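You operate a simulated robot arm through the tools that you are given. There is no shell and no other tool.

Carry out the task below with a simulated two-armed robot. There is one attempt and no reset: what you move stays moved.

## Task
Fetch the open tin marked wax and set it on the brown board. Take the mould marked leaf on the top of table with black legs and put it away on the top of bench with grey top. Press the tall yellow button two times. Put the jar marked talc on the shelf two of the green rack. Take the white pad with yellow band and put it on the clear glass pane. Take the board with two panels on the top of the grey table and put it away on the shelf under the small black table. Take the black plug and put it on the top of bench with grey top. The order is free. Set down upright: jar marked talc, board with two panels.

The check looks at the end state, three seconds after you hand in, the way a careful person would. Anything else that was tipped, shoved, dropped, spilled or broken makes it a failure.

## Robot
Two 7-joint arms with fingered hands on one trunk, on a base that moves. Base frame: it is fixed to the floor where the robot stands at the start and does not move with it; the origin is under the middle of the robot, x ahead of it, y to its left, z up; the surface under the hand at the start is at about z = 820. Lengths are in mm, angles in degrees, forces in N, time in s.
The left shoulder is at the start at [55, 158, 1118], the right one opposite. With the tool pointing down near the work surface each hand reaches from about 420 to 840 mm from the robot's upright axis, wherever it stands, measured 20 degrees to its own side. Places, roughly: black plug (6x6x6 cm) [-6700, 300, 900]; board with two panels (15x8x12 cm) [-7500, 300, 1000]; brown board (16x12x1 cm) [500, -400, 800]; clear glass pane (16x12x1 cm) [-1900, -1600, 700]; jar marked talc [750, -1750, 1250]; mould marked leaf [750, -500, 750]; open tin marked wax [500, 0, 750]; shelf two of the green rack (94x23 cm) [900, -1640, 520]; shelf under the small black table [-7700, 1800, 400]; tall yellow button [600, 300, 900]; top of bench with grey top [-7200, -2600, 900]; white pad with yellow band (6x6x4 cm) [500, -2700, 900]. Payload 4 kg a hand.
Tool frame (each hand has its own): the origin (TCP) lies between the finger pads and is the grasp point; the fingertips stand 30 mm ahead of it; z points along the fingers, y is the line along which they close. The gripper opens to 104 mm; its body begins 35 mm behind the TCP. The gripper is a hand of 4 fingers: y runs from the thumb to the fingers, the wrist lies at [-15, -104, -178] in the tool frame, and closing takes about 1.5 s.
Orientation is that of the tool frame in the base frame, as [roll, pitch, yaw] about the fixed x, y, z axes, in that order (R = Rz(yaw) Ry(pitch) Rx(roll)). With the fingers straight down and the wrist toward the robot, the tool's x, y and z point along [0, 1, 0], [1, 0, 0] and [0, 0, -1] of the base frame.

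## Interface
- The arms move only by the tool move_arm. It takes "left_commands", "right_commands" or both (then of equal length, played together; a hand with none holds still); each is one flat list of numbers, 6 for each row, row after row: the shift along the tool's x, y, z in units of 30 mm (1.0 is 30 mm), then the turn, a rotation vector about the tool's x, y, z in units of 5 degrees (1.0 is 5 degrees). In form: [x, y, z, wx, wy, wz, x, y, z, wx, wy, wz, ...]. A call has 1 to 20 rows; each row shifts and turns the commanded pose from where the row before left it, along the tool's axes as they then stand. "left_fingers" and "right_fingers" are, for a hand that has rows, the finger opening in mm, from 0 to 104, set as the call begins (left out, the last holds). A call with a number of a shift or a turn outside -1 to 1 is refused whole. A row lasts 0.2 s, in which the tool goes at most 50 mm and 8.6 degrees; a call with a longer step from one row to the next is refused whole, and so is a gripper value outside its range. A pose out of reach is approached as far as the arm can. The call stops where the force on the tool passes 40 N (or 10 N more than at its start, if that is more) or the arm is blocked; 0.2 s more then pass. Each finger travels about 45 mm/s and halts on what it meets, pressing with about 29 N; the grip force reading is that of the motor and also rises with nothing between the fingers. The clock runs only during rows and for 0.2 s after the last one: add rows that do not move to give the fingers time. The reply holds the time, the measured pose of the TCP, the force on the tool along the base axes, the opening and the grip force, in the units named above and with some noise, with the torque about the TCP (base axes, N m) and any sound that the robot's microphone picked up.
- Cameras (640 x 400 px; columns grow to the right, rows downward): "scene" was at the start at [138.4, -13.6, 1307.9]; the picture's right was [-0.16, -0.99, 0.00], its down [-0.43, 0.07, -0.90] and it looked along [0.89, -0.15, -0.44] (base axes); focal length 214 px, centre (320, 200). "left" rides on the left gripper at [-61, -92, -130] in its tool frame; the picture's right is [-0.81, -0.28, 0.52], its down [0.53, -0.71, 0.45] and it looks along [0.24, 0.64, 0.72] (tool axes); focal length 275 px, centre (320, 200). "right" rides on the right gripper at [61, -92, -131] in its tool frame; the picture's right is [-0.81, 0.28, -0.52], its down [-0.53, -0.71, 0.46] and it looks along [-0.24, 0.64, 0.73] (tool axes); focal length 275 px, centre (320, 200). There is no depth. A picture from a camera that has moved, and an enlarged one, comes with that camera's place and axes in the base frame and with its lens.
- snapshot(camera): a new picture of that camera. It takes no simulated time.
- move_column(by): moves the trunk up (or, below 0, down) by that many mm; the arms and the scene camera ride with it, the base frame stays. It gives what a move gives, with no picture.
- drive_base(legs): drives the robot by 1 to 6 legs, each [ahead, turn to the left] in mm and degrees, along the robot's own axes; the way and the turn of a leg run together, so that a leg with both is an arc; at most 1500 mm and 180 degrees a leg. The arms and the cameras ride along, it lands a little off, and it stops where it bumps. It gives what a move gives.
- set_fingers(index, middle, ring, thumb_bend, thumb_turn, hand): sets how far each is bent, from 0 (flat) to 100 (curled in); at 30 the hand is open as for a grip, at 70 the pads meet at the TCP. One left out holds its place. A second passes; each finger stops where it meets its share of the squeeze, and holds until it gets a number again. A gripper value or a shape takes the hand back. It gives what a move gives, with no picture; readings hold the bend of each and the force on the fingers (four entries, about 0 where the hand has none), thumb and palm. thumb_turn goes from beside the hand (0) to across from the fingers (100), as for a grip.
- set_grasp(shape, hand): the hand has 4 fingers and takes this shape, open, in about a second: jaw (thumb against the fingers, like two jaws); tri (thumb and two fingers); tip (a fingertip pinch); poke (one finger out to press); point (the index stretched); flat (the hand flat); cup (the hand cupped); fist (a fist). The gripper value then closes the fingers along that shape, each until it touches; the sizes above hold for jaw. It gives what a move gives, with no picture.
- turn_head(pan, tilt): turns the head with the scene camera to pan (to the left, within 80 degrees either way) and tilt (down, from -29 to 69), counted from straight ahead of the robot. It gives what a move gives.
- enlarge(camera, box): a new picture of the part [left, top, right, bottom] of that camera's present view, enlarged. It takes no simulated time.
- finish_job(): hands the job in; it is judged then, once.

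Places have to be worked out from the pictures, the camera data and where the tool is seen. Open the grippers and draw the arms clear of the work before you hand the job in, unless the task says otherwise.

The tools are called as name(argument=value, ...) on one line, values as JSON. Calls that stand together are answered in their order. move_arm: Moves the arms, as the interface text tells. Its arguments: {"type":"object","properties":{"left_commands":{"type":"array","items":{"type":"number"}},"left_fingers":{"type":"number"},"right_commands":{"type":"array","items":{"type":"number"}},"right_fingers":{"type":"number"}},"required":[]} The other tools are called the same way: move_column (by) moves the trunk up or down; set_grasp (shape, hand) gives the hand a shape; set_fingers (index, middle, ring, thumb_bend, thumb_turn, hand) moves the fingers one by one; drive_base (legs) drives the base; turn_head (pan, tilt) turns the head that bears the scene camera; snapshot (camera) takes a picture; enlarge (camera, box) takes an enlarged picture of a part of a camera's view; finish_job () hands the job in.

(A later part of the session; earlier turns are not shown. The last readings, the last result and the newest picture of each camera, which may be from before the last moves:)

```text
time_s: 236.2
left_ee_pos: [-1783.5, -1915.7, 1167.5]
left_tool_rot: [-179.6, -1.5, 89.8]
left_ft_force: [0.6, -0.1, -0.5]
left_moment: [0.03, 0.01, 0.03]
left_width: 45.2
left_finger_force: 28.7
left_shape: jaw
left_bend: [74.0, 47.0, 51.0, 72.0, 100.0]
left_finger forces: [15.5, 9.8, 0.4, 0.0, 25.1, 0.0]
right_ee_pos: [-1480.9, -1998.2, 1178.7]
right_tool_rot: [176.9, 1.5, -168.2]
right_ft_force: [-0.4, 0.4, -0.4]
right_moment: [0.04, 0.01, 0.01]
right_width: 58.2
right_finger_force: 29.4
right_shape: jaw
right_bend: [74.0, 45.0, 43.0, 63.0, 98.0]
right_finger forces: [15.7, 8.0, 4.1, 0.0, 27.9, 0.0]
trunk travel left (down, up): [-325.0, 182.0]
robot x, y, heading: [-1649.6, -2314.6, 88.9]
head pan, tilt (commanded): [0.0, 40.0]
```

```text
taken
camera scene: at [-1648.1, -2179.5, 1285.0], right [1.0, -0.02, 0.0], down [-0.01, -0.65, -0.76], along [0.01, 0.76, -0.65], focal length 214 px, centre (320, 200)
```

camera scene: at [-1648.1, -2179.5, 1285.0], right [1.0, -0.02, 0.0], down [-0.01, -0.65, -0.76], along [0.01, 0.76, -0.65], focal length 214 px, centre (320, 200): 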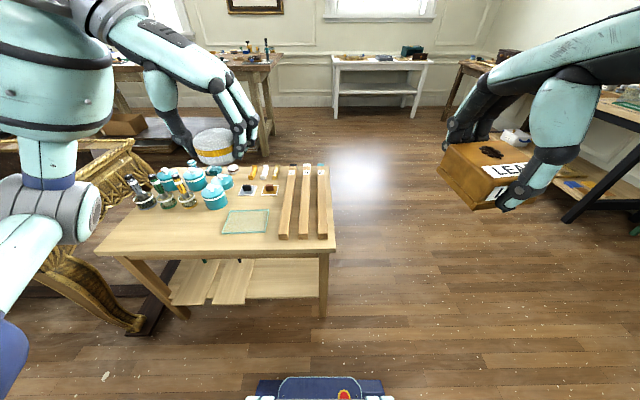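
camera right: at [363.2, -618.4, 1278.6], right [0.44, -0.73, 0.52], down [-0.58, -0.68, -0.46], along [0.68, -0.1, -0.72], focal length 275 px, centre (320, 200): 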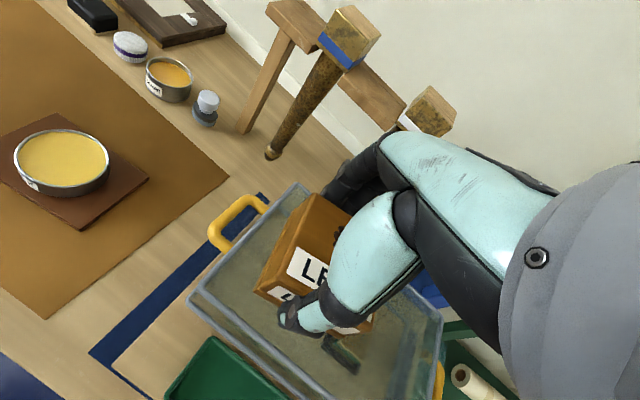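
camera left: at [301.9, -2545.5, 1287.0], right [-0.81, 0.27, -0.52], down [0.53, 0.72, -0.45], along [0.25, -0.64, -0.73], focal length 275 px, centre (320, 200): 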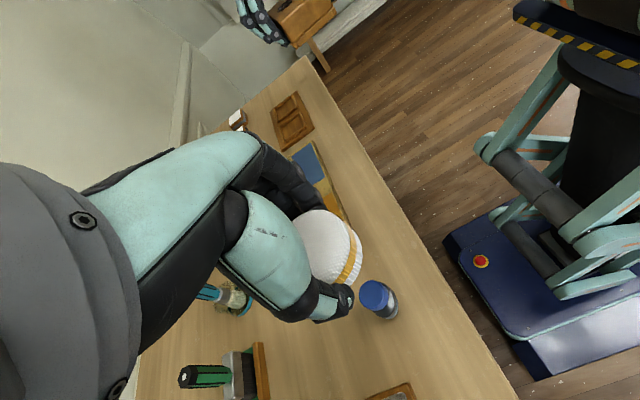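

The pane is at left centre on the table. I enlarge to measure it and its neighbours.

enlarge(camera="scene", box=[120, 160, 340, 270])

enlarge(camera="scene", box=[195, 180, 305, 260])

```text
2.91 times, centred on (230, 215) of scene
camera zoom: at [-1648.1, -2179.5, 1285.0], right [1.0, -0.02, 0.0], down [-0.01, -0.65, -0.76], along [0.01, 0.76, -0.65], focal length 624 px, centre (582, 156)
```

zoom: 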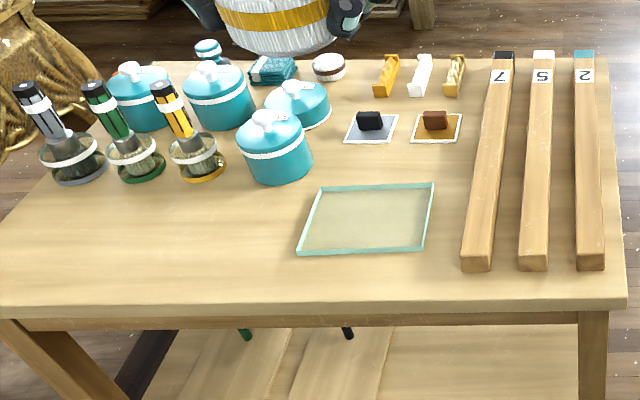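

```text
5.00 times, centred on (250, 220) of scene
camera zoom: at [-1648.1, -2179.5, 1285.0], right [1.0, -0.02, 0.0], down [-0.01, -0.65, -0.76], along [0.01, 0.76, -0.65], focal length 1072 px, centre (670, 100)
```

zoom: 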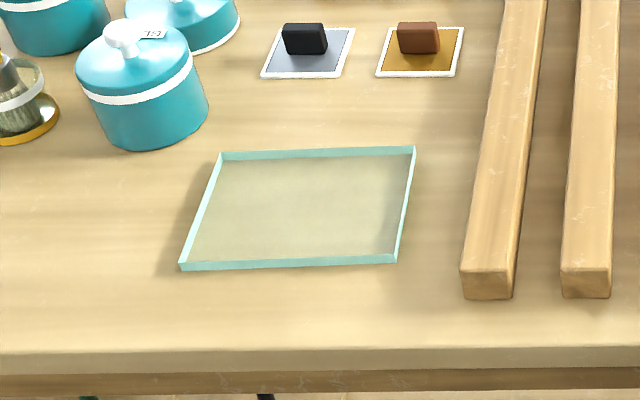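

Pane: centre ≈[-1924,-1591], top z≈677, 160×120 mm, clear of its neighbours by 50 mm or more. I drive 120 mm closer and lower the trunk 140 mm.

drive_base(legs=[[120, 0]])

move_column(by=-140)

turn_head(pan=20, tilt=45)

snapshot(camera="scene")

```text
time_s: 237.4
left_ee_pos: [-1780.0, -1791.3, 1165.1]
left_tool_rot: [-179.6, -1.3, 89.7]
left_ft_force: [-0.8, 0.4, -0.9]
left_moment: [-0.05, -0.03, 0.02]
left_width: 44.8
left_finger_force: 28.8
left_shape: jaw
left_bend: [74.0, 47.0, 51.0, 72.0, 100.0]
left_finger forces: [15.5, 9.8, 0.4, 0.0, 25.3, 0.0]
right_ee_pos: [-1478.1, -1873.6, 1177.3]
right_tool_rot: [177.2, 1.4, -168.4]
right_ft_force: [0.0, 1.1, -0.9]
right_moment: [-0.04, 0.04, -0.03]
right_width: 58.2
right_finger_force: 28.7
right_shape: jaw
right_bend: [74.0, 45.0, 43.0, 63.0, 98.0]
right_finger forces: [15.7, 8.1, 4.1, 0.1, 27.9, 0.0]
trunk travel left (down, up): [-325.0, 182.0]
robot x, y, heading: [-1647.6, -2188.9, 89.3]
head pan, tilt (commanded): [0.0, 40.0]
```

```text
time_s: 239.1
left_ee_pos: [-1779.9, -1807.9, 1030.8]
left_tool_rot: [-179.6, -2.2, 89.7]
left_ft_force: [0.2, -0.6, -0.3]
left_moment: [-0.01, 0.01, -0.01]
left_width: 45.1
left_finger_force: 29.3
left_shape: jaw
left_bend: [74.0, 47.0, 52.0, 72.0, 100.0]
left_finger forces: [15.2, 9.0, 2.0, 0.1, 25.7, 0.0]
right_ee_pos: [-1478.5, -1890.2, 1043.9]
right_tool_rot: [176.3, 1.7, -168.4]
right_ft_force: [-0.2, 1.0, -0.6]
right_moment: [-0.03, 0.03, 0.0]
right_width: 58.4
right_finger_force: 29.0
right_shape: jaw
right_bend: [74.0, 45.0, 43.0, 63.0, 98.0]
right_finger forces: [15.7, 8.0, 4.1, 0.1, 27.8, 0.0]
trunk travel left (down, up): [-185.0, 322.0]
robot x, y, heading: [-1650.6, -2191.7, 88.9]
head pan, tilt (commanded): [0.0, 40.0]
```

```text
time_s: 239.9
left_ee_pos: [-1780.1, -1808.7, 1032.1]
left_tool_rot: [-179.6, -2.1, 89.8]
left_ft_force: [0.7, -0.1, 0.3]
left_moment: [-0.03, 0.01, 0.0]
left_width: 45.1
left_finger_force: 29.0
left_shape: jaw
left_bend: [74.0, 47.0, 52.0, 72.0, 100.0]
left_finger forces: [15.3, 9.0, 2.0, 0.1, 25.7, 0.1]
right_ee_pos: [-1478.6, -1890.1, 1042.4]
right_tool_rot: [176.3, 1.7, -168.3]
right_ft_force: [-1.0, -0.2, 0.0]
right_moment: [0.0, 0.0, 0.0]
right_width: 58.5
right_finger_force: 28.6
right_shape: jaw
right_bend: [74.0, 45.0, 43.0, 63.0, 98.0]
right_finger forces: [15.7, 7.9, 4.2, 0.0, 27.9, 0.0]
trunk travel left (down, up): [-185.0, 322.0]
robot x, y, heading: [-1646.4, -2192.5, 88.9]
head pan, tilt (commanded): [20.0, 45.0]
```

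```text
taken
camera scene: at [-1674.1, -2067.7, 1138.8], right [0.95, 0.33, 0.0], down [0.23, -0.68, -0.7], along [-0.23, 0.66, -0.72], focal length 214 px, centre (320, 200)
```

scene: 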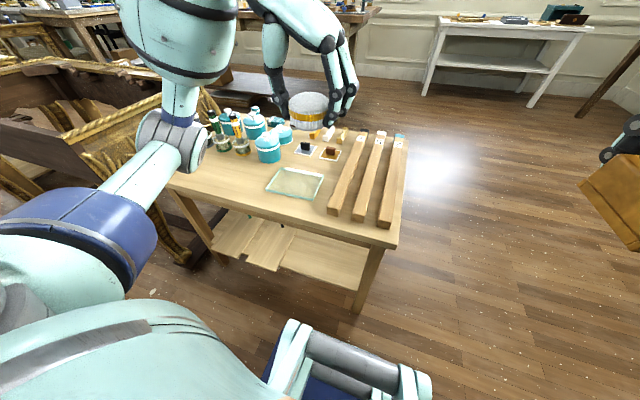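

Clear. I move the left hand with the pad to above the pane centre at z≈800.

move_arm(left_commands=[0.807, -0.533, 0.8, 0, -0.42, 0, 0.807, -0.533, 0.8, 0, 0, 0, 0.807, -0.533, 0.8, 0, 0, 0, 0.807, -0.533, 0.86, 0, 0, 0, 0.807, -0.533, 0.86, 0, 0, 0, 0.807, -0.533, 0.86, 0, 0, 0, 0.807, -0.533, 0.9, 0, 0, 0, 0.807, -0.533, 0.9, 0, 0, 0, 0.807, -0.533, 0.9, 0, 0, 0, 0, 0, 0, 0, 0, 0, 0, 0, 0, 0, 0, 0])

snapshot(camera="scene")

snapshot(camera="left")

```text
time_s: 242.3
left_ee_pos: [-1923.5, -1588.2, 803.2]
left_tool_rot: [-179.6, 0.0, 89.7]
left_ft_force: [0.2, 1.0, -0.2]
left_moment: [-0.02, -0.01, 0.0]
left_width: 45.2
left_finger_force: 29.3
left_shape: jaw
left_bend: [74.0, 47.0, 52.0, 72.0, 100.0]
left_finger forces: [15.1, 9.0, 1.9, 0.1, 25.4, 0.1]
right_ee_pos: [-1479.5, -1889.4, 1043.2]
right_tool_rot: [176.3, 1.8, -168.4]
right_ft_force: [0.1, 0.4, -0.8]
right_moment: [0.02, 0.02, -0.03]
right_width: 58.5
right_finger_force: 28.9
right_shape: jaw
right_bend: [74.0, 45.0, 43.0, 63.0, 98.0]
right_finger forces: [15.8, 8.0, 4.1, 0.0, 27.9, 0.0]
trunk travel left (down, up): [-185.0, 322.0]
robot x, y, heading: [-1647.8, -2190.2, 89.5]
head pan, tilt (commanded): [20.0, 45.0]
```

```text
taken
camera scene: at [-1674.3, -2067.4, 1138.8], right [0.95, 0.33, 0.0], down [0.23, -0.68, -0.7], along [-0.23, 0.66, -0.72], focal length 214 px, centre (320, 200)
```

scene: 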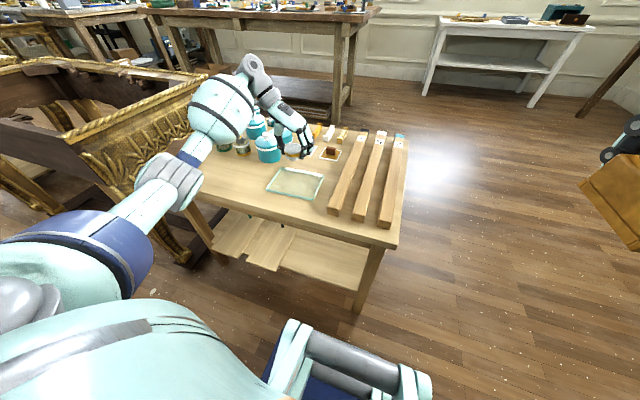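

```text
taken
camera left: at [-2015.2, -1649.2, 933.4], right [-0.28, -0.81, -0.52], down [-0.71, 0.54, -0.45], along [0.64, 0.24, -0.73], focal length 275 px, centre (320, 200)
```

left: 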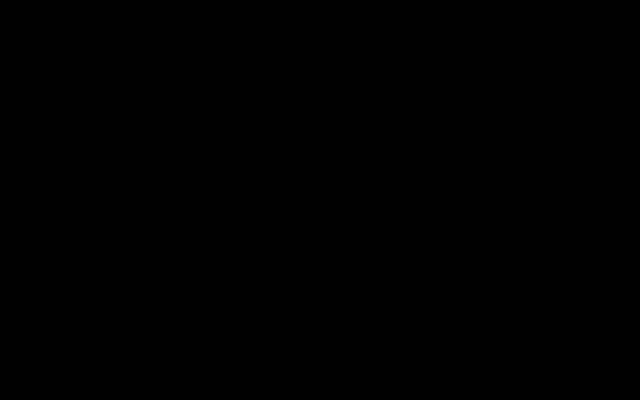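

The left wrist camera now gives a black picture, so I rely on the head camera. I enlarge the area around the pane.

enlarge(camera="scene", box=[230, 100, 350, 220])

snapshot(camera="left")

snapshot(camera="right")

```text
3.33 times, centred on (290, 160) of scene
camera zoom: at [-1674.3, -2067.4, 1138.8], right [0.95, 0.33, 0.0], down [0.23, -0.68, -0.7], along [-0.23, 0.66, -0.72], focal length 715 px, centre (420, 333)
```

zoom: 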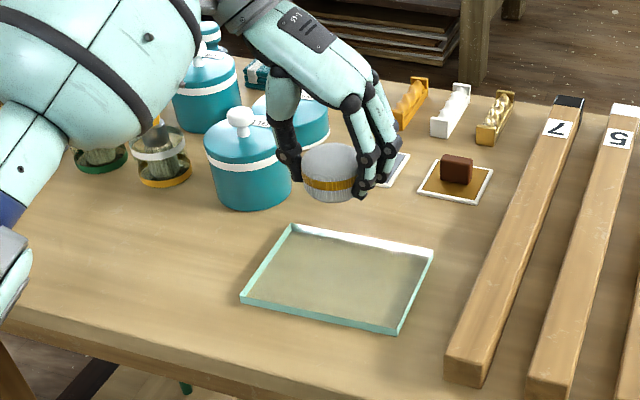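

```text
taken
camera left: at [-2015.2, -1649.2, 933.4], right [-0.28, -0.81, -0.52], down [-0.71, 0.54, -0.45], along [0.64, 0.24, -0.73], focal length 275 px, centre (320, 200)
```

left: 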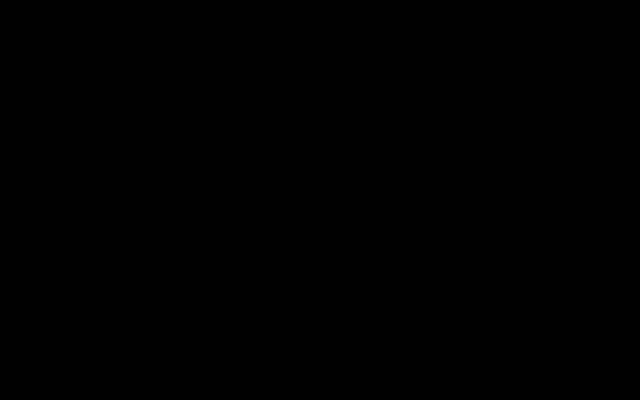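

```text
taken
camera right: at [-1521.2, -2000.0, 1164.7], right [0.73, 0.4, 0.56], down [0.67, -0.56, -0.48], along [0.12, 0.73, -0.67], focal length 275 px, centre (320, 200)
```

right: 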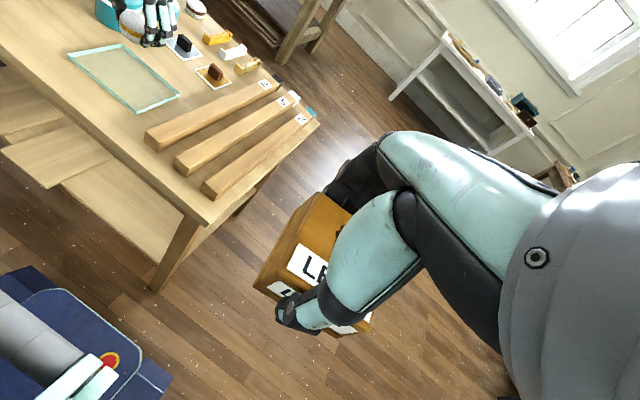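

The pad centre is at ≈[-1927,-1583] versus the pane's [-1925,-1591]. I shift 8 mm back toward me and descend 78 mm.

move_arm(left_commands=[-0.27, 0.05, 0.4, 0, 0, 0, 0, 0, 0.6, 0, 0, 0, 0, 0, 0.6, 0, 0, 0, 0, 0, 0.6, 0, 0, 0, 0, 0, 0.4, 0, 0, 0, 0, 0, 0, 0, 0, 0])

enlarge(camera="scene", box=[230, 100, 350, 220])

```text
time_s: 243.7
left_ee_pos: [-1922.7, -1595.4, 724.2]
left_tool_rot: [-179.5, 0.0, 89.6]
left_ft_force: [-0.6, -0.5, -0.6]
left_moment: [0.01, -0.04, 0.04]
left_width: 45.0
left_finger_force: 28.9
left_shape: jaw
left_bend: [74.0, 47.0, 52.0, 72.0, 100.0]
left_finger forces: [15.0, 8.9, 1.9, 0.0, 25.4, 0.0]
right_ee_pos: [-1478.4, -1889.6, 1043.1]
right_tool_rot: [176.3, 1.7, -168.4]
right_ft_force: [-0.7, 0.1, -0.9]
right_moment: [0.03, 0.01, 0.01]
right_width: 58.2
right_finger_force: 28.9
right_shape: jaw
right_bend: [74.0, 45.0, 43.0, 63.0, 98.0]
right_finger forces: [15.8, 8.0, 4.2, 0.0, 27.9, 0.1]
trunk travel left (down, up): [-185.0, 322.0]
robot x, y, heading: [-1650.1, -2188.9, 89.1]
head pan, tilt (commanded): [20.0, 45.0]
```

```text
3.33 times, centred on (290, 160) of scene
camera zoom: at [-1674.1, -2067.7, 1138.8], right [0.95, 0.33, 0.0], down [0.23, -0.68, -0.7], along [-0.23, 0.66, -0.72], focal length 715 px, centre (420, 333)
```

zoom: 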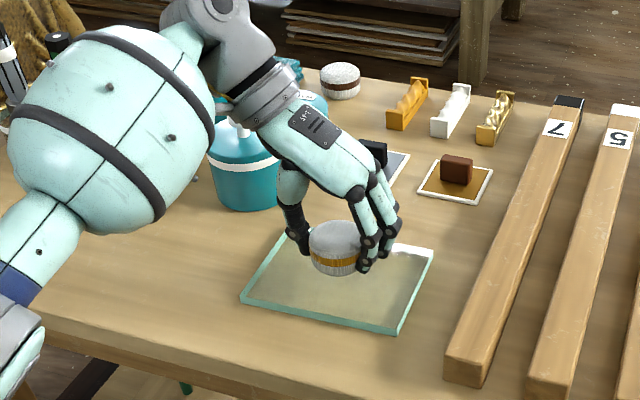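

The pad hangs centred over the pane. I lower in 2 mm steps to contact.

move_arm(left_commands=[0, 0, 0.07, 0, 0, 0, 0, 0, 0.07, 0, 0, 0, 0, 0, 0.07, 0, 0, 0, 0, 0, 0, 0, 0, 0])

```text
time_s: 244.7
left_ee_pos: [-1924.4, -1594.0, 719.7]
left_tool_rot: [-179.7, 0.1, 89.8]
left_ft_force: [0.4, 0.2, -0.4]
left_moment: [0.02, -0.05, -0.02]
left_width: 45.1
left_finger_force: 28.9
left_shape: jaw
left_bend: [74.0, 47.0, 52.0, 72.0, 100.0]
left_finger forces: [15.0, 9.0, 1.8, 0.1, 25.4, 0.0]
right_ee_pos: [-1478.2, -1890.1, 1042.7]
right_tool_rot: [176.2, 1.7, -168.3]
right_ft_force: [0.4, 0.2, -0.3]
right_moment: [-0.03, 0.03, -0.02]
right_width: 58.4
right_finger_force: 28.8
right_shape: jaw
right_bend: [74.0, 45.0, 43.0, 63.0, 98.0]
right_finger forces: [15.8, 8.0, 4.1, 0.0, 27.9, 0.0]
trunk travel left (down, up): [-185.0, 322.0]
robot x, y, heading: [-1651.4, -2191.3, 88.9]
head pan, tilt (commanded): [20.0, 45.0]
```

No contact yet. I continue 2 mm at a time.

move_arm(left_commands=[0, 0, 0.07, 0, 0, 0, 0, 0, 0, 0, 0, 0, 0, 0, 0.07, 0, 0, 0, 0, 0, 0, 0, 0, 0])

enlarge(camera="scene", box=[260, 150, 330, 210])

```text
time_s: 245.7
left_ee_pos: [-1923.8, -1594.2, 714.4]
left_tool_rot: [-179.6, 0.1, 89.7]
left_ft_force: [-0.3, -0.8, -0.6]
left_moment: [0.0, 0.03, 0.0]
left_width: 45.1
left_finger_force: 29.4
left_shape: jaw
left_bend: [74.0, 47.0, 52.0, 72.0, 100.0]
left_finger forces: [15.0, 9.0, 1.9, 0.0, 25.4, 0.0]
right_ee_pos: [-1478.1, -1889.8, 1043.9]
right_tool_rot: [176.3, 1.8, -168.4]
right_ft_force: [-0.3, -0.1, -0.7]
right_moment: [0.01, 0.0, -0.01]
right_width: 58.6
right_finger_force: 29.2
right_shape: jaw
right_bend: [74.0, 45.0, 43.0, 63.0, 98.0]
right_finger forces: [15.8, 7.9, 4.1, 0.0, 27.9, 0.1]
trunk travel left (down, up): [-185.0, 322.0]
robot x, y, heading: [-1647.7, -2193.9, 89.0]
head pan, tilt (commanded): [20.0, 45.0]
```

```text
6.67 times, centred on (295, 180) of scene
camera zoom: at [-1674.2, -2067.7, 1138.8], right [0.95, 0.33, 0.0], down [0.23, -0.68, -0.7], along [-0.23, 0.66, -0.72], focal length 1430 px, centre (487, 333)
```

zoom: 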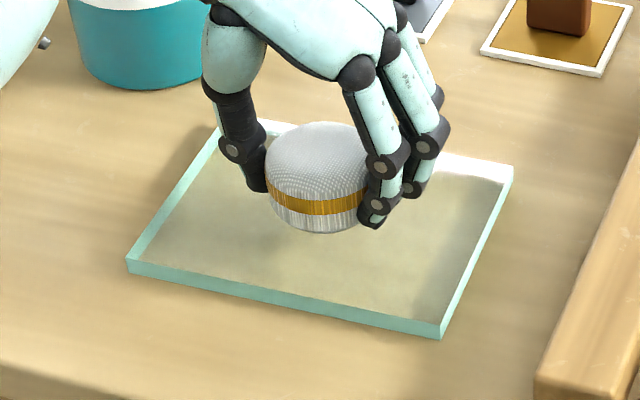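

Almost touching. I continue with fine steps.

move_arm(left_commands=[0, 0, 0.07, 0, 0, 0, 0, 0, 0, 0, 0, 0, 0, 0, 0, 0, 0, 0])

move_arm(left_commands=[0, 0, 0.07, 0, 0, 0, 0, 0, 0, 0, 0, 0, 0, 0, 0, 0, 0, 0])

enlarge(camera="scene", box=[260, 150, 330, 210])

```text
time_s: 246.5
left_ee_pos: [-1924.2, -1595.7, 713.9]
left_tool_rot: [-179.5, 0.0, 89.8]
left_ft_force: [0.5, -0.5, -0.8]
left_moment: [0.02, 0.04, 0.02]
left_width: 45.1
left_finger_force: 29.4
left_shape: jaw
left_bend: [74.0, 47.0, 52.0, 72.0, 100.0]
left_finger forces: [15.0, 9.0, 1.9, 0.0, 25.4, 0.1]
right_ee_pos: [-1478.2, -1889.4, 1042.2]
right_tool_rot: [176.3, 1.6, -168.4]
right_ft_force: [0.0, 0.5, -0.7]
right_moment: [0.0, -0.03, 0.01]
right_width: 58.2
right_finger_force: 29.0
right_shape: jaw
right_bend: [74.0, 45.0, 43.0, 63.0, 98.0]
right_finger forces: [15.8, 8.0, 4.1, 0.0, 27.9, 0.0]
trunk travel left (down, up): [-185.0, 322.0]
robot x, y, heading: [-1645.6, -2190.5, 89.0]
head pan, tilt (commanded): [20.0, 45.0]
```

```text
time_s: 247.3
left_ee_pos: [-1923.8, -1595.9, 711.1]
left_tool_rot: [-179.6, 0.0, 89.8]
left_ft_force: [0.5, 1.0, -0.5]
left_moment: [0.01, 0.03, 0.01]
left_width: 44.8
left_finger_force: 29.0
left_shape: jaw
left_bend: [74.0, 47.0, 52.0, 72.0, 100.0]
left_finger forces: [15.1, 9.1, 1.8, 0.0, 25.4, 0.0]
right_ee_pos: [-1478.3, -1889.2, 1042.9]
right_tool_rot: [176.2, 1.7, -168.4]
right_ft_force: [0.3, -1.0, -0.5]
right_moment: [-0.02, 0.04, 0.02]
right_width: 58.1
right_finger_force: 29.0
right_shape: jaw
right_bend: [74.0, 45.0, 43.0, 63.0, 98.0]
right_finger forces: [15.8, 8.1, 4.1, 0.1, 27.9, 0.0]
trunk travel left (down, up): [-185.0, 322.0]
robot x, y, heading: [-1647.6, -2191.5, 89.0]
head pan, tilt (commanded): [20.0, 45.0]
```

```text
6.67 times, centred on (295, 180) of scene
camera zoom: at [-1674.2, -2067.7, 1138.8], right [0.95, 0.33, 0.0], down [0.23, -0.68, -0.7], along [-0.23, 0.66, -0.72], focal length 1430 px, centre (487, 333)
```

zoom: 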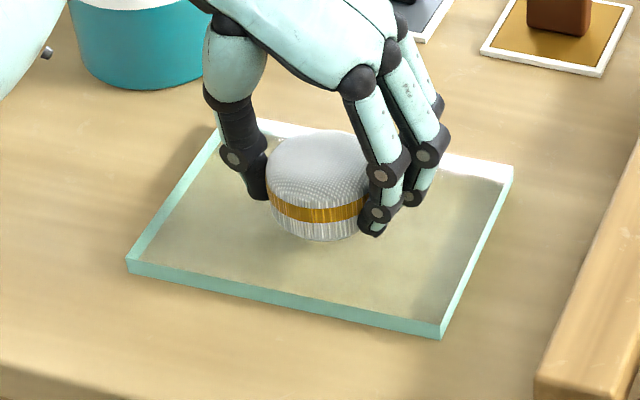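

Still no contact force. I continue down in 2 mm steps.

move_arm(left_commands=[0, 0, 0.07, 0, 0, 0, 0, 0, 0, 0, 0, 0, 0, 0, 0.07, 0, 0, 0, 0, 0, 0, 0, 0, 0])

```text
time_s: 248.3
left_ee_pos: [-1924.4, -1596.4, 706.2]
left_tool_rot: [-179.7, 0.0, 89.6]
left_ft_force: [0.4, -0.2, 0.0]
left_moment: [-0.01, 0.01, 0.04]
left_width: 44.9
left_finger_force: 29.0
left_shape: jaw
left_bend: [74.0, 47.0, 52.0, 72.0, 100.0]
left_finger forces: [15.0, 9.1, 1.9, 0.0, 25.3, 0.1]
right_ee_pos: [-1477.5, -1889.9, 1043.4]
right_tool_rot: [176.2, 1.7, -168.3]
right_ft_force: [-0.9, -0.1, -1.4]
right_moment: [0.0, 0.03, 0.04]
right_width: 58.6
right_finger_force: 28.7
right_shape: jaw
right_bend: [74.0, 45.0, 43.0, 63.0, 98.0]
right_finger forces: [15.7, 8.0, 4.2, 0.0, 27.9, 0.0]
trunk travel left (down, up): [-185.0, 322.0]
robot x, y, heading: [-1650.5, -2190.5, 89.0]
head pan, tilt (commanded): [20.0, 45.0]
```

move_arm(left_commands=[0, 0, 0.07, 0, 0, 0, 0, 0, 0, 0, 0, 0])

enlarge(camera="scene", box=[260, 150, 330, 210])

```text
time_s: 248.9
left_ee_pos: [-1923.3, -1595.4, 704.6]
left_tool_rot: [-179.6, -0.1, 89.7]
left_ft_force: [0.0, -0.1, 1.2]
left_moment: [-0.01, -0.04, -0.04]
left_width: 45.1
left_finger_force: 28.9
left_shape: jaw
left_bend: [74.0, 47.0, 52.0, 72.0, 100.0]
left_finger forces: [15.0, 9.0, 1.9, 0.0, 25.4, 0.1]
right_ee_pos: [-1478.1, -1889.7, 1043.7]
right_tool_rot: [176.3, 1.7, -168.3]
right_ft_force: [0.1, -0.8, -1.4]
right_moment: [-0.01, 0.02, 0.0]
right_width: 58.3
right_finger_force: 28.9
right_shape: jaw
right_bend: [74.0, 45.0, 43.0, 63.0, 98.0]
right_finger forces: [15.7, 8.1, 4.1, 0.1, 27.9, 0.0]
trunk travel left (down, up): [-185.0, 322.0]
robot x, y, heading: [-1648.3, -2193.4, 89.0]
head pan, tilt (commanded): [20.0, 45.0]
```

```text
6.67 times, centred on (295, 180) of scene
camera zoom: at [-1674.1, -2067.8, 1138.8], right [0.95, 0.33, 0.0], down [0.23, -0.68, -0.7], along [-0.23, 0.66, -0.72], focal length 1430 px, centre (487, 333)
```

zoom: 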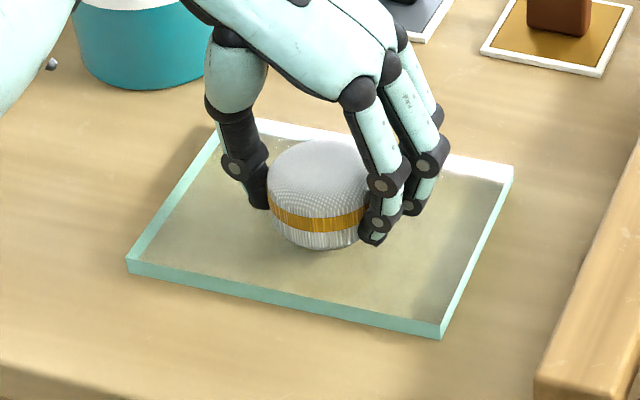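

move_arm(left_commands=[0, 0, 0.05, 0, 0, 0, 0, 0, 0, 0, 0, 0])

```text
time_s: 249.5
left_ee_pos: [-1925.0, -1596.0, 702.6]
left_tool_rot: [-179.6, -0.1, 89.8]
left_ft_force: [0.1, 0.3, 6.6]
left_moment: [0.06, -0.1, 0.04]
left_width: 45.3
left_finger_force: 29.0
left_shape: jaw
left_bend: [74.0, 47.0, 52.0, 72.0, 100.0]
left_finger forces: [15.4, 9.5, 2.0, 0.1, 26.2, 0.0]
right_ee_pos: [-1477.4, -1890.1, 1042.8]
right_tool_rot: [176.1, 1.7, -168.4]
right_ft_force: [0.6, 0.6, -1.2]
right_moment: [-0.01, 0.04, -0.01]
right_width: 58.3
right_finger_force: 29.1
right_shape: jaw
right_bend: [74.0, 45.0, 43.0, 63.0, 98.0]
right_finger forces: [15.9, 8.0, 4.1, 0.1, 27.9, 0.1]
trunk travel left (down, up): [-185.0, 322.0]
robot x, y, heading: [-1648.3, -2191.5, 88.9]
head pan, tilt (commanded): [20.0, 45.0]
```

Contact is firm (6.6 N). I ease up 1 mm and open all fingers.

move_arm(left_commands=[0, 0, -0.04, 0, 0, 0, 0, 0, 0, 0, 0, 0])

set_fingers(hand="left", index=28, middle=28, ring=28, thumb_bend=26)

enlarge(camera="scene", box=[260, 150, 330, 210])

```text
time_s: 250.1
left_ee_pos: [-1924.5, -1595.5, 704.7]
left_tool_rot: [-179.5, -0.1, 89.7]
left_ft_force: [0.5, 0.3, 3.8]
left_moment: [0.02, -0.13, 0.01]
left_width: 45.3
left_finger_force: 29.2
left_shape: jaw
left_bend: [74.0, 47.0, 52.0, 72.0, 100.0]
left_finger forces: [15.3, 9.5, 2.1, 0.1, 26.2, 0.1]
right_ee_pos: [-1477.6, -1889.4, 1043.0]
right_tool_rot: [176.3, 1.7, -168.4]
right_ft_force: [-0.2, 0.1, -0.6]
right_moment: [0.03, 0.0, 0.03]
right_width: 58.3
right_finger_force: 28.8
right_shape: jaw
right_bend: [74.0, 45.0, 43.0, 63.0, 98.0]
right_finger forces: [15.8, 8.0, 4.1, 0.0, 27.9, 0.1]
trunk travel left (down, up): [-185.0, 322.0]
robot x, y, heading: [-1646.9, -2193.6, 89.0]
head pan, tilt (commanded): [20.0, 45.0]
```

```text
time_s: 251.1
left_ee_pos: [-1923.7, -1596.5, 703.7]
left_tool_rot: [-179.6, -0.1, 89.7]
left_ft_force: [-0.4, -0.1, -0.1]
left_moment: [0.01, -0.01, 0.01]
left_width: 108.4
left_finger_force: 0.0
left_shape: fingers
left_bend: [28.0, 28.0, 28.0, 26.0, 100.0]
left_finger forces: [0.1, 0.1, 0.0, 0.0, 0.0, 0.0]
right_ee_pos: [-1478.6, -1889.9, 1042.6]
right_tool_rot: [176.3, 1.6, -168.4]
right_ft_force: [0.4, 0.3, -0.9]
right_moment: [0.0, -0.01, 0.0]
right_width: 58.2
right_finger_force: 29.3
right_shape: jaw
right_bend: [74.0, 45.0, 43.0, 63.0, 98.0]
right_finger forces: [15.8, 8.0, 4.1, 0.0, 27.9, 0.0]
trunk travel left (down, up): [-185.0, 322.0]
robot x, y, heading: [-1650.6, -2191.9, 89.0]
head pan, tilt (commanded): [20.0, 45.0]
```

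```text
6.67 times, centred on (295, 180) of scene
camera zoom: at [-1674.1, -2067.7, 1138.8], right [0.95, 0.33, 0.0], down [0.23, -0.68, -0.7], along [-0.23, 0.66, -0.72], focal length 1430 px, centre (487, 333)
```

zoom: 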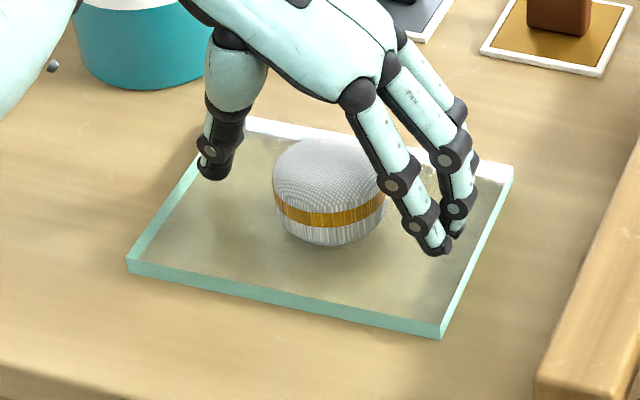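

The pad is released and sits centred on the pane. I lift the left hand straight up and back.

move_arm(left_commands=[0, 0, -0.3, 0, 0, 0, 0, 0, -0.5, 0, 0, 0, 0, 0, -0.8, 0, 0, 0, 0, 0, -1, 0, 0, 0, 0, 0, -1, 0, 0, 0, 0, 0, -1, 0, 0, 0, 0, 0, -1, 0, 0, 0, -0.6, 0.3, -1, 0, 0, 0, -0.8, 0.4, -0.9, 0, 0, 0, -0.8, 0.4, -0.8, 0, 0, 0, -0.8, 0.4, -0.5, 0, 0, 0, -0.8, 0.4, 0, 0, 0, 0, -0.8, 0.4, 0, 0, 0, 0, -0.8, 0.4, 0, 0, 0, 0, 0, 0, 0, 0, 0, 0])

snapshot(camera="scene")

enlarge(camera="scene", box=[230, 110, 410, 230])

```text
time_s: 254.3
left_ee_pos: [-1840.2, -1758.2, 966.4]
left_tool_rot: [-179.6, 0.0, 89.7]
left_ft_force: [0.0, -0.4, 0.7]
left_moment: [0.0, 0.01, 0.01]
left_width: 108.5
left_finger_force: 0.0
left_shape: fingers
left_bend: [28.0, 28.0, 28.0, 26.0, 100.0]
left_finger forces: [0.0, 0.1, 0.0, 0.0, 0.0, 0.0]
right_ee_pos: [-1477.6, -1888.6, 1043.0]
right_tool_rot: [176.4, 1.8, -168.4]
right_ft_force: [0.5, 1.2, -1.2]
right_moment: [0.01, -0.03, 0.02]
right_width: 58.4
right_finger_force: 29.1
right_shape: jaw
right_bend: [74.0, 45.0, 43.0, 63.0, 98.0]
right_finger forces: [15.8, 8.0, 4.2, 0.0, 27.9, 0.1]
trunk travel left (down, up): [-185.0, 322.0]
robot x, y, heading: [-1648.3, -2188.9, 89.0]
head pan, tilt (commanded): [20.0, 45.0]
```

```text
taken
camera scene: at [-1674.2, -2067.4, 1138.8], right [0.95, 0.33, 0.0], down [0.23, -0.68, -0.7], along [-0.23, 0.66, -0.72], focal length 214 px, centre (320, 200)
```

scene: 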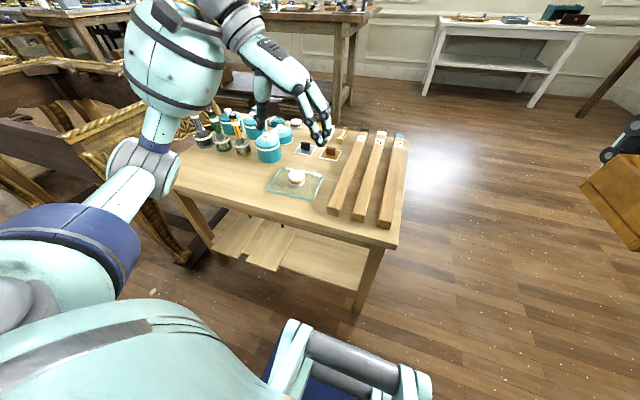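

```text
3.33 times, centred on (320, 170) of scene
camera zoom: at [-1674.2, -2067.4, 1138.8], right [0.95, 0.33, 0.0], down [0.23, -0.68, -0.7], along [-0.23, 0.66, -0.72], focal length 715 px, centre (320, 300)
```

zoom: 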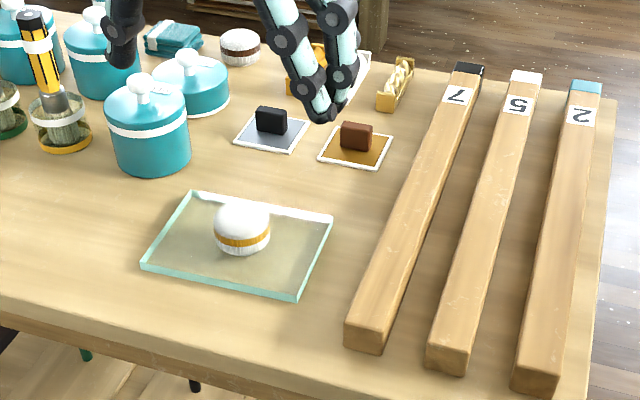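

The pad is on the pane. I back off, raise the trunk, turn to face −x and look for the way to the far end.

move_column(by=140)

drive_base(legs=[[-120, 0], [0, 91]])

turn_head(pan=0, tilt=15)

snapshot(camera="scene")

```text
time_s: 256.0
left_ee_pos: [-1840.0, -1759.9, 1105.8]
left_tool_rot: [-179.5, 0.0, 89.7]
left_ft_force: [0.3, -0.7, -0.2]
left_moment: [0.01, 0.01, 0.0]
left_width: 108.7
left_finger_force: 0.2
left_shape: fingers
left_bend: [28.0, 28.0, 28.0, 26.0, 100.0]
left_finger forces: [0.0, 0.0, 0.0, 0.0, 0.0, 0.0]
right_ee_pos: [-1478.0, -1890.1, 1181.0]
right_tool_rot: [176.4, 1.8, -168.5]
right_ft_force: [0.4, -0.8, -0.7]
right_moment: [0.02, 0.01, -0.01]
right_width: 58.6
right_finger_force: 28.6
right_shape: jaw
right_bend: [74.0, 45.0, 43.0, 63.0, 98.0]
right_finger forces: [15.7, 8.1, 4.2, 0.1, 28.0, 0.0]
trunk travel left (down, up): [-325.0, 182.0]
robot x, y, heading: [-1647.0, -2189.7, 88.8]
head pan, tilt (commanded): [20.0, 45.0]
```

```text
time_s: 261.8
left_ee_pos: [-2078.5, -2511.7, 1105.9]
left_tool_rot: [-179.5, 0.1, -179.1]
left_ft_force: [-0.1, 0.1, -0.4]
left_moment: [0.0, -0.02, 0.0]
left_width: 108.9
left_finger_force: 0.0
left_shape: fingers
left_bend: [28.0, 28.0, 28.0, 26.0, 100.0]
left_finger forces: [0.0, 0.0, 0.1, 0.1, 0.0, 0.0]
right_ee_pos: [-1957.1, -2146.7, 1180.9]
right_tool_rot: [176.4, 1.7, -77.4]
right_ft_force: [-20.6, 19.3, -3.3]
right_moment: [-2.53, -2.59, 1.43]
right_width: 58.4
right_finger_force: 29.3
right_shape: jaw
right_bend: [74.0, 45.0, 43.0, 63.0, 98.0]
right_finger forces: [15.5, 7.6, 3.8, 0.0, 27.1, 0.1]
trunk travel left (down, up): [-325.0, 182.0]
robot x, y, heading: [-1650.0, -2299.4, -179.8]
head pan, tilt (commanded): [20.0, 45.0]
```

```text
time_s: 262.8
left_ee_pos: [-2065.1, -2511.2, 1110.5]
left_tool_rot: [-179.4, -0.9, -179.0]
left_ft_force: [-0.3, -0.1, 0.3]
left_moment: [0.01, 0.02, -0.02]
left_width: 108.8
left_finger_force: 0.1
left_shape: fingers
left_bend: [28.0, 28.0, 28.0, 26.0, 100.0]
left_finger forces: [0.0, 0.0, 0.1, 0.0, 0.1, 0.0]
right_ee_pos: [-1944.4, -2144.3, 1191.1]
right_tool_rot: [175.8, -0.1, -78.6]
right_ft_force: [-59.3, 119.1, 76.9]
right_moment: [-20.34, -18.28, 12.23]
right_width: 58.1
right_finger_force: 29.2
right_shape: jaw
right_bend: [74.0, 45.0, 43.0, 63.0, 98.0]
right_finger forces: [15.4, 7.9, 3.8, 0.0, 27.2, 0.0]
trunk travel left (down, up): [-325.0, 182.0]
robot x, y, heading: [-1654.2, -2300.9, -179.9]
head pan, tilt (commanded): [0.0, 15.0]
```

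```text
taken
camera scene: at [-1785.1, -2330.1, 1315.4], right [-0.36, 0.93, -0.01], down [0.34, 0.13, -0.93], along [-0.87, -0.34, -0.36], focal length 214 px, centre (320, 200)
```

scene: 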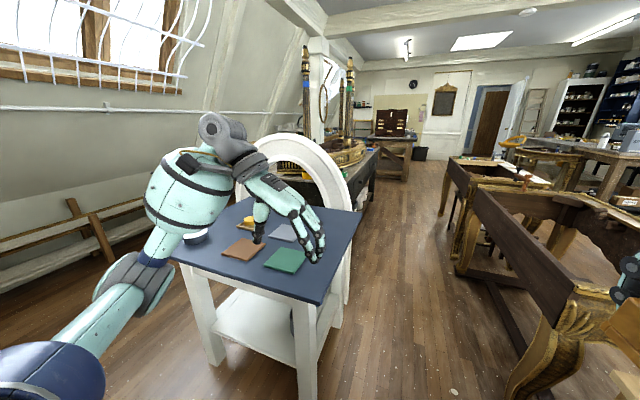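

The right wrist is pressing against the robot's own head (119 N): the arms drift backward ~15 mm with every drive, and the right hand has crept too close. I turn the head away left and then extend the right arm forward-right.

turn_head(pan=40, tilt=30)

```text
time_s: 263.9
left_ee_pos: [-2064.9, -2513.1, 1110.5]
left_tool_rot: [-179.6, -0.7, -179.1]
left_ft_force: [-0.9, 0.3, 0.0]
left_moment: [0.01, 0.0, -0.02]
left_width: 108.7
left_finger_force: 0.1
left_shape: fingers
left_bend: [28.0, 28.0, 28.0, 26.0, 100.0]
left_finger forces: [0.0, 0.1, 0.0, 0.0, 0.0, 0.0]
right_ee_pos: [-1941.7, -2146.7, 1184.2]
right_tool_rot: [175.7, 1.9, -77.2]
right_ft_force: [0.4, -0.4, -1.0]
right_moment: [0.01, 0.01, -0.01]
right_width: 58.2
right_finger_force: 28.8
right_shape: jaw
right_bend: [74.0, 45.0, 43.0, 63.0, 98.0]
right_finger forces: [15.5, 7.8, 3.9, 0.0, 27.2, 0.0]
trunk travel left (down, up): [-325.0, 182.0]
robot x, y, heading: [-1653.4, -2299.6, -179.4]
head pan, tilt (commanded): [40.0, 30.0]
```

The force is gone. Now I extend the right arm ≈140 mm forward, 40 mm right, and level it.

move_arm(right_commands=[-0.27, 0.93, 0, 0.3, 0, 0, -0.27, 0.93, 0, 0.3, 0, 0, -0.27, 0.93, 0, 0.26, 0, 0, -0.27, 0.93, 0, 0, 0, 0, -0.27, 0.93, 0, 0, 0, 0, 0, 0, 0, 0, 0, 0])

turn_head(pan=0, tilt=15)

snapshot(camera="scene")

snapshot(camera="right")

```text
time_s: 265.3
left_ee_pos: [-2063.7, -2512.3, 1110.1]
left_tool_rot: [-179.4, -0.8, -179.1]
left_ft_force: [0.2, -0.2, 0.0]
left_moment: [0.0, -0.03, 0.0]
left_width: 109.0
left_finger_force: 0.0
left_shape: fingers
left_bend: [28.0, 28.0, 28.0, 26.0, 100.0]
left_finger forces: [0.0, 0.0, 0.0, 0.0, 0.0, 0.1]
right_ee_pos: [-2088.3, -2136.2, 1191.2]
right_tool_rot: [179.9, 1.9, -77.3]
right_ft_force: [0.5, -0.5, -0.3]
right_moment: [-0.01, -0.01, -0.01]
right_width: 58.1
right_finger_force: 29.4
right_shape: jaw
right_bend: [74.0, 45.0, 43.0, 63.0, 98.0]
right_finger forces: [15.4, 7.8, 3.9, 0.1, 27.2, 0.0]
trunk travel left (down, up): [-325.0, 182.0]
robot x, y, heading: [-1650.0, -2298.8, -179.7]
head pan, tilt (commanded): [40.0, 30.0]
```

```text
time_s: 266.3
left_ee_pos: [-2064.4, -2513.2, 1110.4]
left_tool_rot: [-179.5, -0.6, -179.1]
left_ft_force: [-0.4, 0.3, -0.1]
left_moment: [-0.01, 0.01, 0.03]
left_width: 108.6
left_finger_force: 0.0
left_shape: fingers
left_bend: [28.0, 28.0, 28.0, 26.0, 100.0]
left_finger forces: [0.0, 0.1, 0.0, 0.1, 0.1, 0.0]
right_ee_pos: [-2087.9, -2135.5, 1190.5]
right_tool_rot: [-179.9, 1.8, -77.5]
right_ft_force: [0.0, 0.3, -1.2]
right_moment: [-0.01, 0.02, 0.01]
right_width: 58.3
right_finger_force: 29.4
right_shape: jaw
right_bend: [74.0, 45.0, 43.0, 63.0, 98.0]
right_finger forces: [15.5, 7.9, 3.9, 0.0, 27.3, 0.0]
trunk travel left (down, up): [-325.0, 182.0]
robot x, y, heading: [-1650.9, -2299.3, -179.6]
head pan, tilt (commanded): [0.0, 15.0]
```

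```text
taken
camera scene: at [-1792.0, -2297.7, 1324.2], right [-0.01, 1.0, 0.0], down [0.27, 0.0, -0.96], along [-0.96, -0.01, -0.27], focal length 214 px, centre (320, 200)
```

scene: 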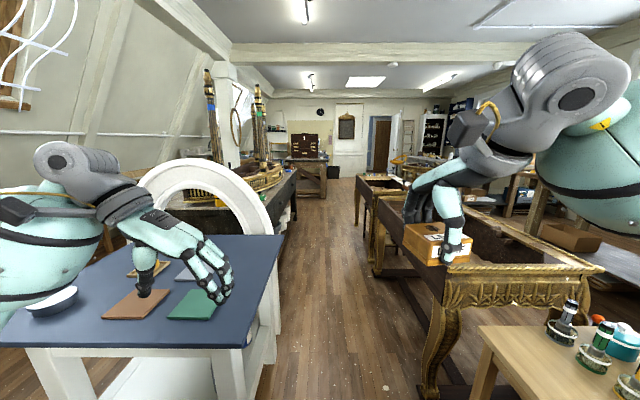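

```text
taken
camera right: at [-1983.4, -2180.1, 1318.9], right [-0.44, 0.71, 0.54], down [0.58, 0.69, -0.44], along [-0.69, 0.12, -0.72], focal length 275 px, centre (320, 200)
```

right: 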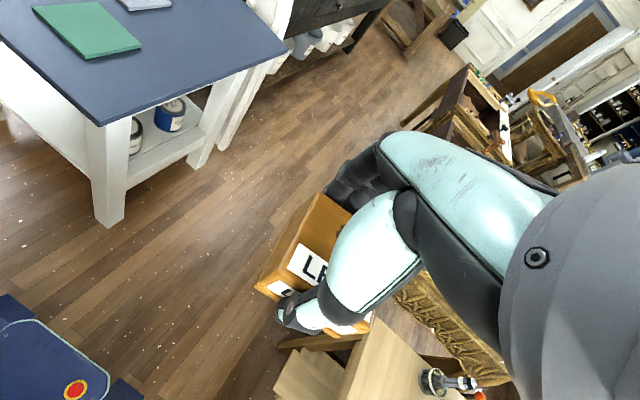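

The block is still well held and the aisle lies ahead. To pass through I straighten the arms forward: turn the left hand's wrist behind it and extend the right arm.

move_arm(left_commands=[0, 0, 0, 0, 0, -1, 0, 0, 0, 0, 0, -1, 0, 0, 0, 0, 0, -1, 0, 0, 0, 0, 0, -1, 0, 0, 0, 0, 0, -1, 0, 0, 0, 0, 0, -1, 0, 0, 0, 0, 0, -1, 0, 0, 0, 0, 0, -1, 0, 0, 0, 0, 0, -1, 0, 0, 0, 0, 0, -1, 0, 0, 0, 0, 0, -1, 0, 0, 0, 0, 0, -1, 0, 0, 0, 0, 0, -1, 0, 0, 0, 0, 0, -1, 0, 0, 0, 0, 0, -1, 0, 0, 0, 0, 0, -1, 0, 0, 0, 0, 0, -1, 0, 0, 0, 0, 0, -1], right_commands=[-0.215, 0.977, 0, 0, 0, 0, -0.215, 0.977, 0, 0, 0, 0, -0.215, 0.977, 0, 0, 0, 0, -0.215, 0.977, 0, 0, 0, 0, -0.215, 0.977, 0, 0, 0, 0, 0, 0, 0, 0, 0, 0, 0, 0, 0, 0, 0, 0, 0, 0, 0, 0, 0, 0, 0, 0, 0, 0, 0, 0, 0, 0, 0, 0, 0, 0, 0, 0, 0, 0, 0, 0, 0, 0, 0, 0, 0, 0, 0, 0, 0, 0, 0, 0, 0, 0, 0, 0, 0, 0, 0, 0, 0, 0, 0, 0, 0, 0, 0, 0, 0, 0, 0, 0, 0, 0, 0, 0, 0, 0, 0, 0, 0, 0], left_fingers=104)

move_arm(left_commands=[-0.2, 1, 0, 0, 0, 0, -0.2, 1, 0, 0, 0, 0, -0.2, 1, 0, 0, 0, 0, -0.2, 1, 0, 0, 0, 0, -0.2, 1, 0, 0, 0, 0, 0, 0, 0, 0, 0, 0])

snapshot(camera="scene")

```text
time_s: 270.1
left_ee_pos: [-2065.5, -2511.6, 1110.5]
left_tool_rot: [179.2, -0.4, -89.0]
left_ft_force: [-0.6, 0.0, 0.4]
left_moment: [0.01, -0.03, 0.03]
left_width: 104.1
left_finger_force: 0.1
left_shape: jaw
left_bend: [30.0, 30.0, 30.0, 30.0, 98.0]
left_finger forces: [0.0, 0.0, 0.1, 0.1, 0.1, 0.1]
right_ee_pos: [-2237.9, -2138.0, 1191.9]
right_tool_rot: [180.0, 1.9, -77.4]
right_ft_force: [0.4, -0.3, -1.6]
right_moment: [0.01, 0.01, 0.01]
right_width: 58.1
right_finger_force: 29.0
right_shape: jaw
right_bend: [74.0, 45.0, 43.0, 63.0, 98.0]
right_finger forces: [15.5, 7.8, 3.9, 0.1, 27.2, 0.0]
trunk travel left (down, up): [-325.0, 182.0]
robot x, y, heading: [-1651.2, -2302.3, -179.6]
head pan, tilt (commanded): [0.0, 15.0]
```

```text
time_s: 271.5
left_ee_pos: [-2213.5, -2487.2, 1111.1]
left_tool_rot: [179.1, -0.5, -89.0]
left_ft_force: [0.0, 0.5, 0.0]
left_moment: [-0.02, -0.04, 0.0]
left_width: 104.1
left_finger_force: 0.1
left_shape: jaw
left_bend: [30.0, 30.0, 30.0, 30.0, 98.0]
left_finger forces: [0.1, 0.0, 0.1, 0.0, 0.0, 0.0]
right_ee_pos: [-2236.3, -2136.8, 1190.8]
right_tool_rot: [179.8, 1.8, -77.4]
right_ft_force: [0.0, -0.3, -1.3]
right_moment: [-0.02, -0.02, 0.0]
right_width: 58.4
right_finger_force: 29.1
right_shape: jaw
right_bend: [74.0, 45.0, 43.0, 63.0, 98.0]
right_finger forces: [15.3, 7.8, 3.9, 0.1, 27.1, 0.0]
trunk travel left (down, up): [-325.0, 182.0]
robot x, y, heading: [-1649.2, -2300.4, -179.6]
head pan, tilt (commanded): [0.0, 15.0]
```

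```text
taken
camera scene: at [-1791.6, -2297.9, 1324.3], right [0.0, 1.0, 0.0], down [0.27, 0.0, -0.96], along [-0.96, 0.0, -0.27], focal length 214 px, centre (320, 200)
```

scene: 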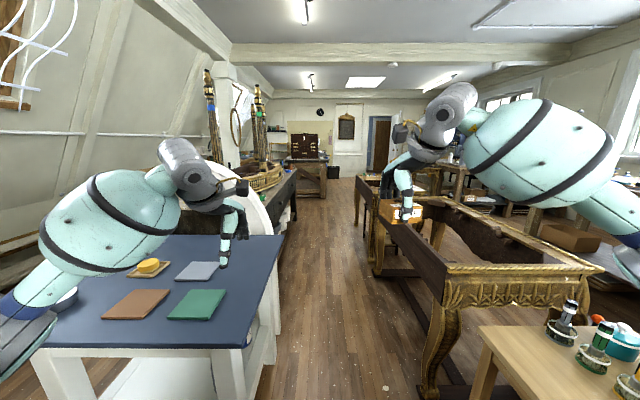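

Arms are now narrower. I drive into the aisle: angle slightly right to y≈-2180, then straight along −x.

drive_base(legs=[[0, -7.2], [950, 0], [0, 7.0]])

snapshot(camera="scene")

```text
time_s: 278.0
left_ee_pos: [-3157.4, -2373.6, 1110.4]
left_tool_rot: [179.2, -0.3, -89.2]
left_ft_force: [0.2, -0.3, 0.3]
left_moment: [-0.05, 0.0, -0.01]
left_width: 104.0
left_finger_force: 0.1
left_shape: jaw
left_bend: [30.0, 30.0, 30.0, 30.0, 98.0]
left_finger forces: [0.0, 0.0, 0.0, 0.0, 0.1, 0.1]
right_ee_pos: [-3182.2, -2023.9, 1190.7]
right_tool_rot: [-180.0, 1.9, -77.4]
right_ft_force: [0.4, -0.4, -0.2]
right_moment: [0.04, -0.01, 0.0]
right_width: 58.0
right_finger_force: 29.2
right_shape: jaw
right_bend: [74.0, 45.0, 43.0, 63.0, 98.0]
right_finger forces: [15.5, 7.7, 3.8, 0.0, 27.2, 0.0]
trunk travel left (down, up): [-325.0, 182.0]
robot x, y, heading: [-2590.8, -2183.8, -179.9]
head pan, tilt (commanded): [0.0, 15.0]
```

```text
taken
camera scene: at [-2735.3, -2183.6, 1324.1], right [0.0, 1.0, 0.0], down [0.27, 0.0, -0.96], along [-0.96, 0.0, -0.27], focal length 214 px, centre (320, 200)
```

scene: 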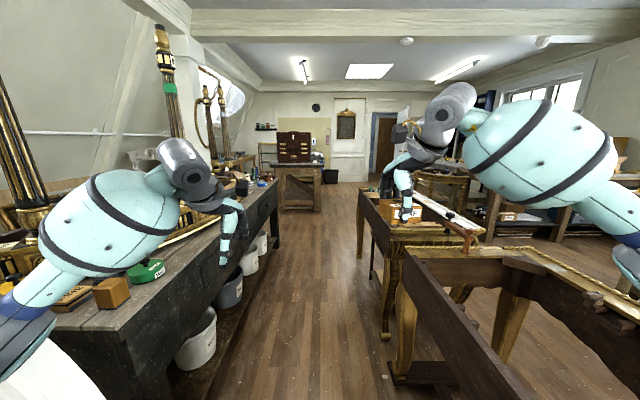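

The aisle is clear. I continue straight ahead.

drive_base(legs=[[1400, 0], [1000, 0]])

snapshot(camera="scene")

```text
time_s: 290.5
left_ee_pos: [-5547.4, -2423.5, 1117.9]
left_tool_rot: [178.5, -0.4, -87.8]
left_ft_force: [0.2, 0.2, -0.8]
left_moment: [-0.03, 0.02, 0.01]
left_width: 103.9
left_finger_force: 0.1
left_shape: jaw
left_bend: [30.0, 30.0, 30.0, 30.0, 98.0]
left_finger forces: [0.0, 0.0, 0.1, 0.1, 0.0, 0.0]
right_ee_pos: [-5574.8, -2075.8, 1198.4]
right_tool_rot: [179.3, 2.0, -76.2]
right_ft_force: [0.3, 0.7, -0.5]
right_moment: [-0.05, -0.01, -0.02]
right_width: 58.5
right_finger_force: 28.8
right_shape: jaw
right_bend: [74.0, 45.0, 43.0, 63.0, 98.0]
right_finger forces: [15.5, 7.9, 4.1, 0.0, 27.1, 0.0]
trunk travel left (down, up): [-325.0, 182.0]
robot x, y, heading: [-4997.0, -2224.3, -178.8]
head pan, tilt (commanded): [0.0, 15.0]
```

```text
taken
camera scene: at [-5141.5, -2226.2, 1324.2], right [-0.02, 1.0, 0.0], down [0.27, 0.01, -0.96], along [-0.96, -0.02, -0.27], focal length 214 px, centre (320, 200)
```

scene: 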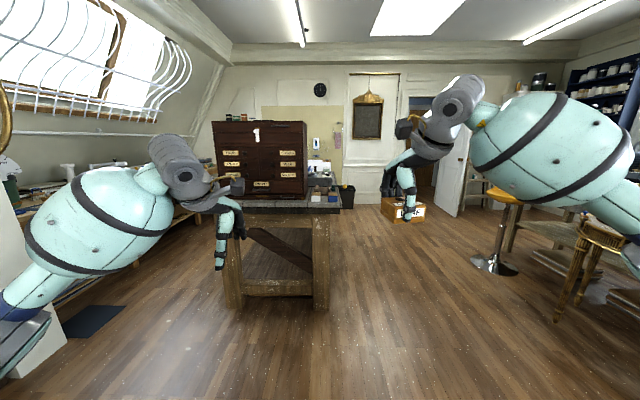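

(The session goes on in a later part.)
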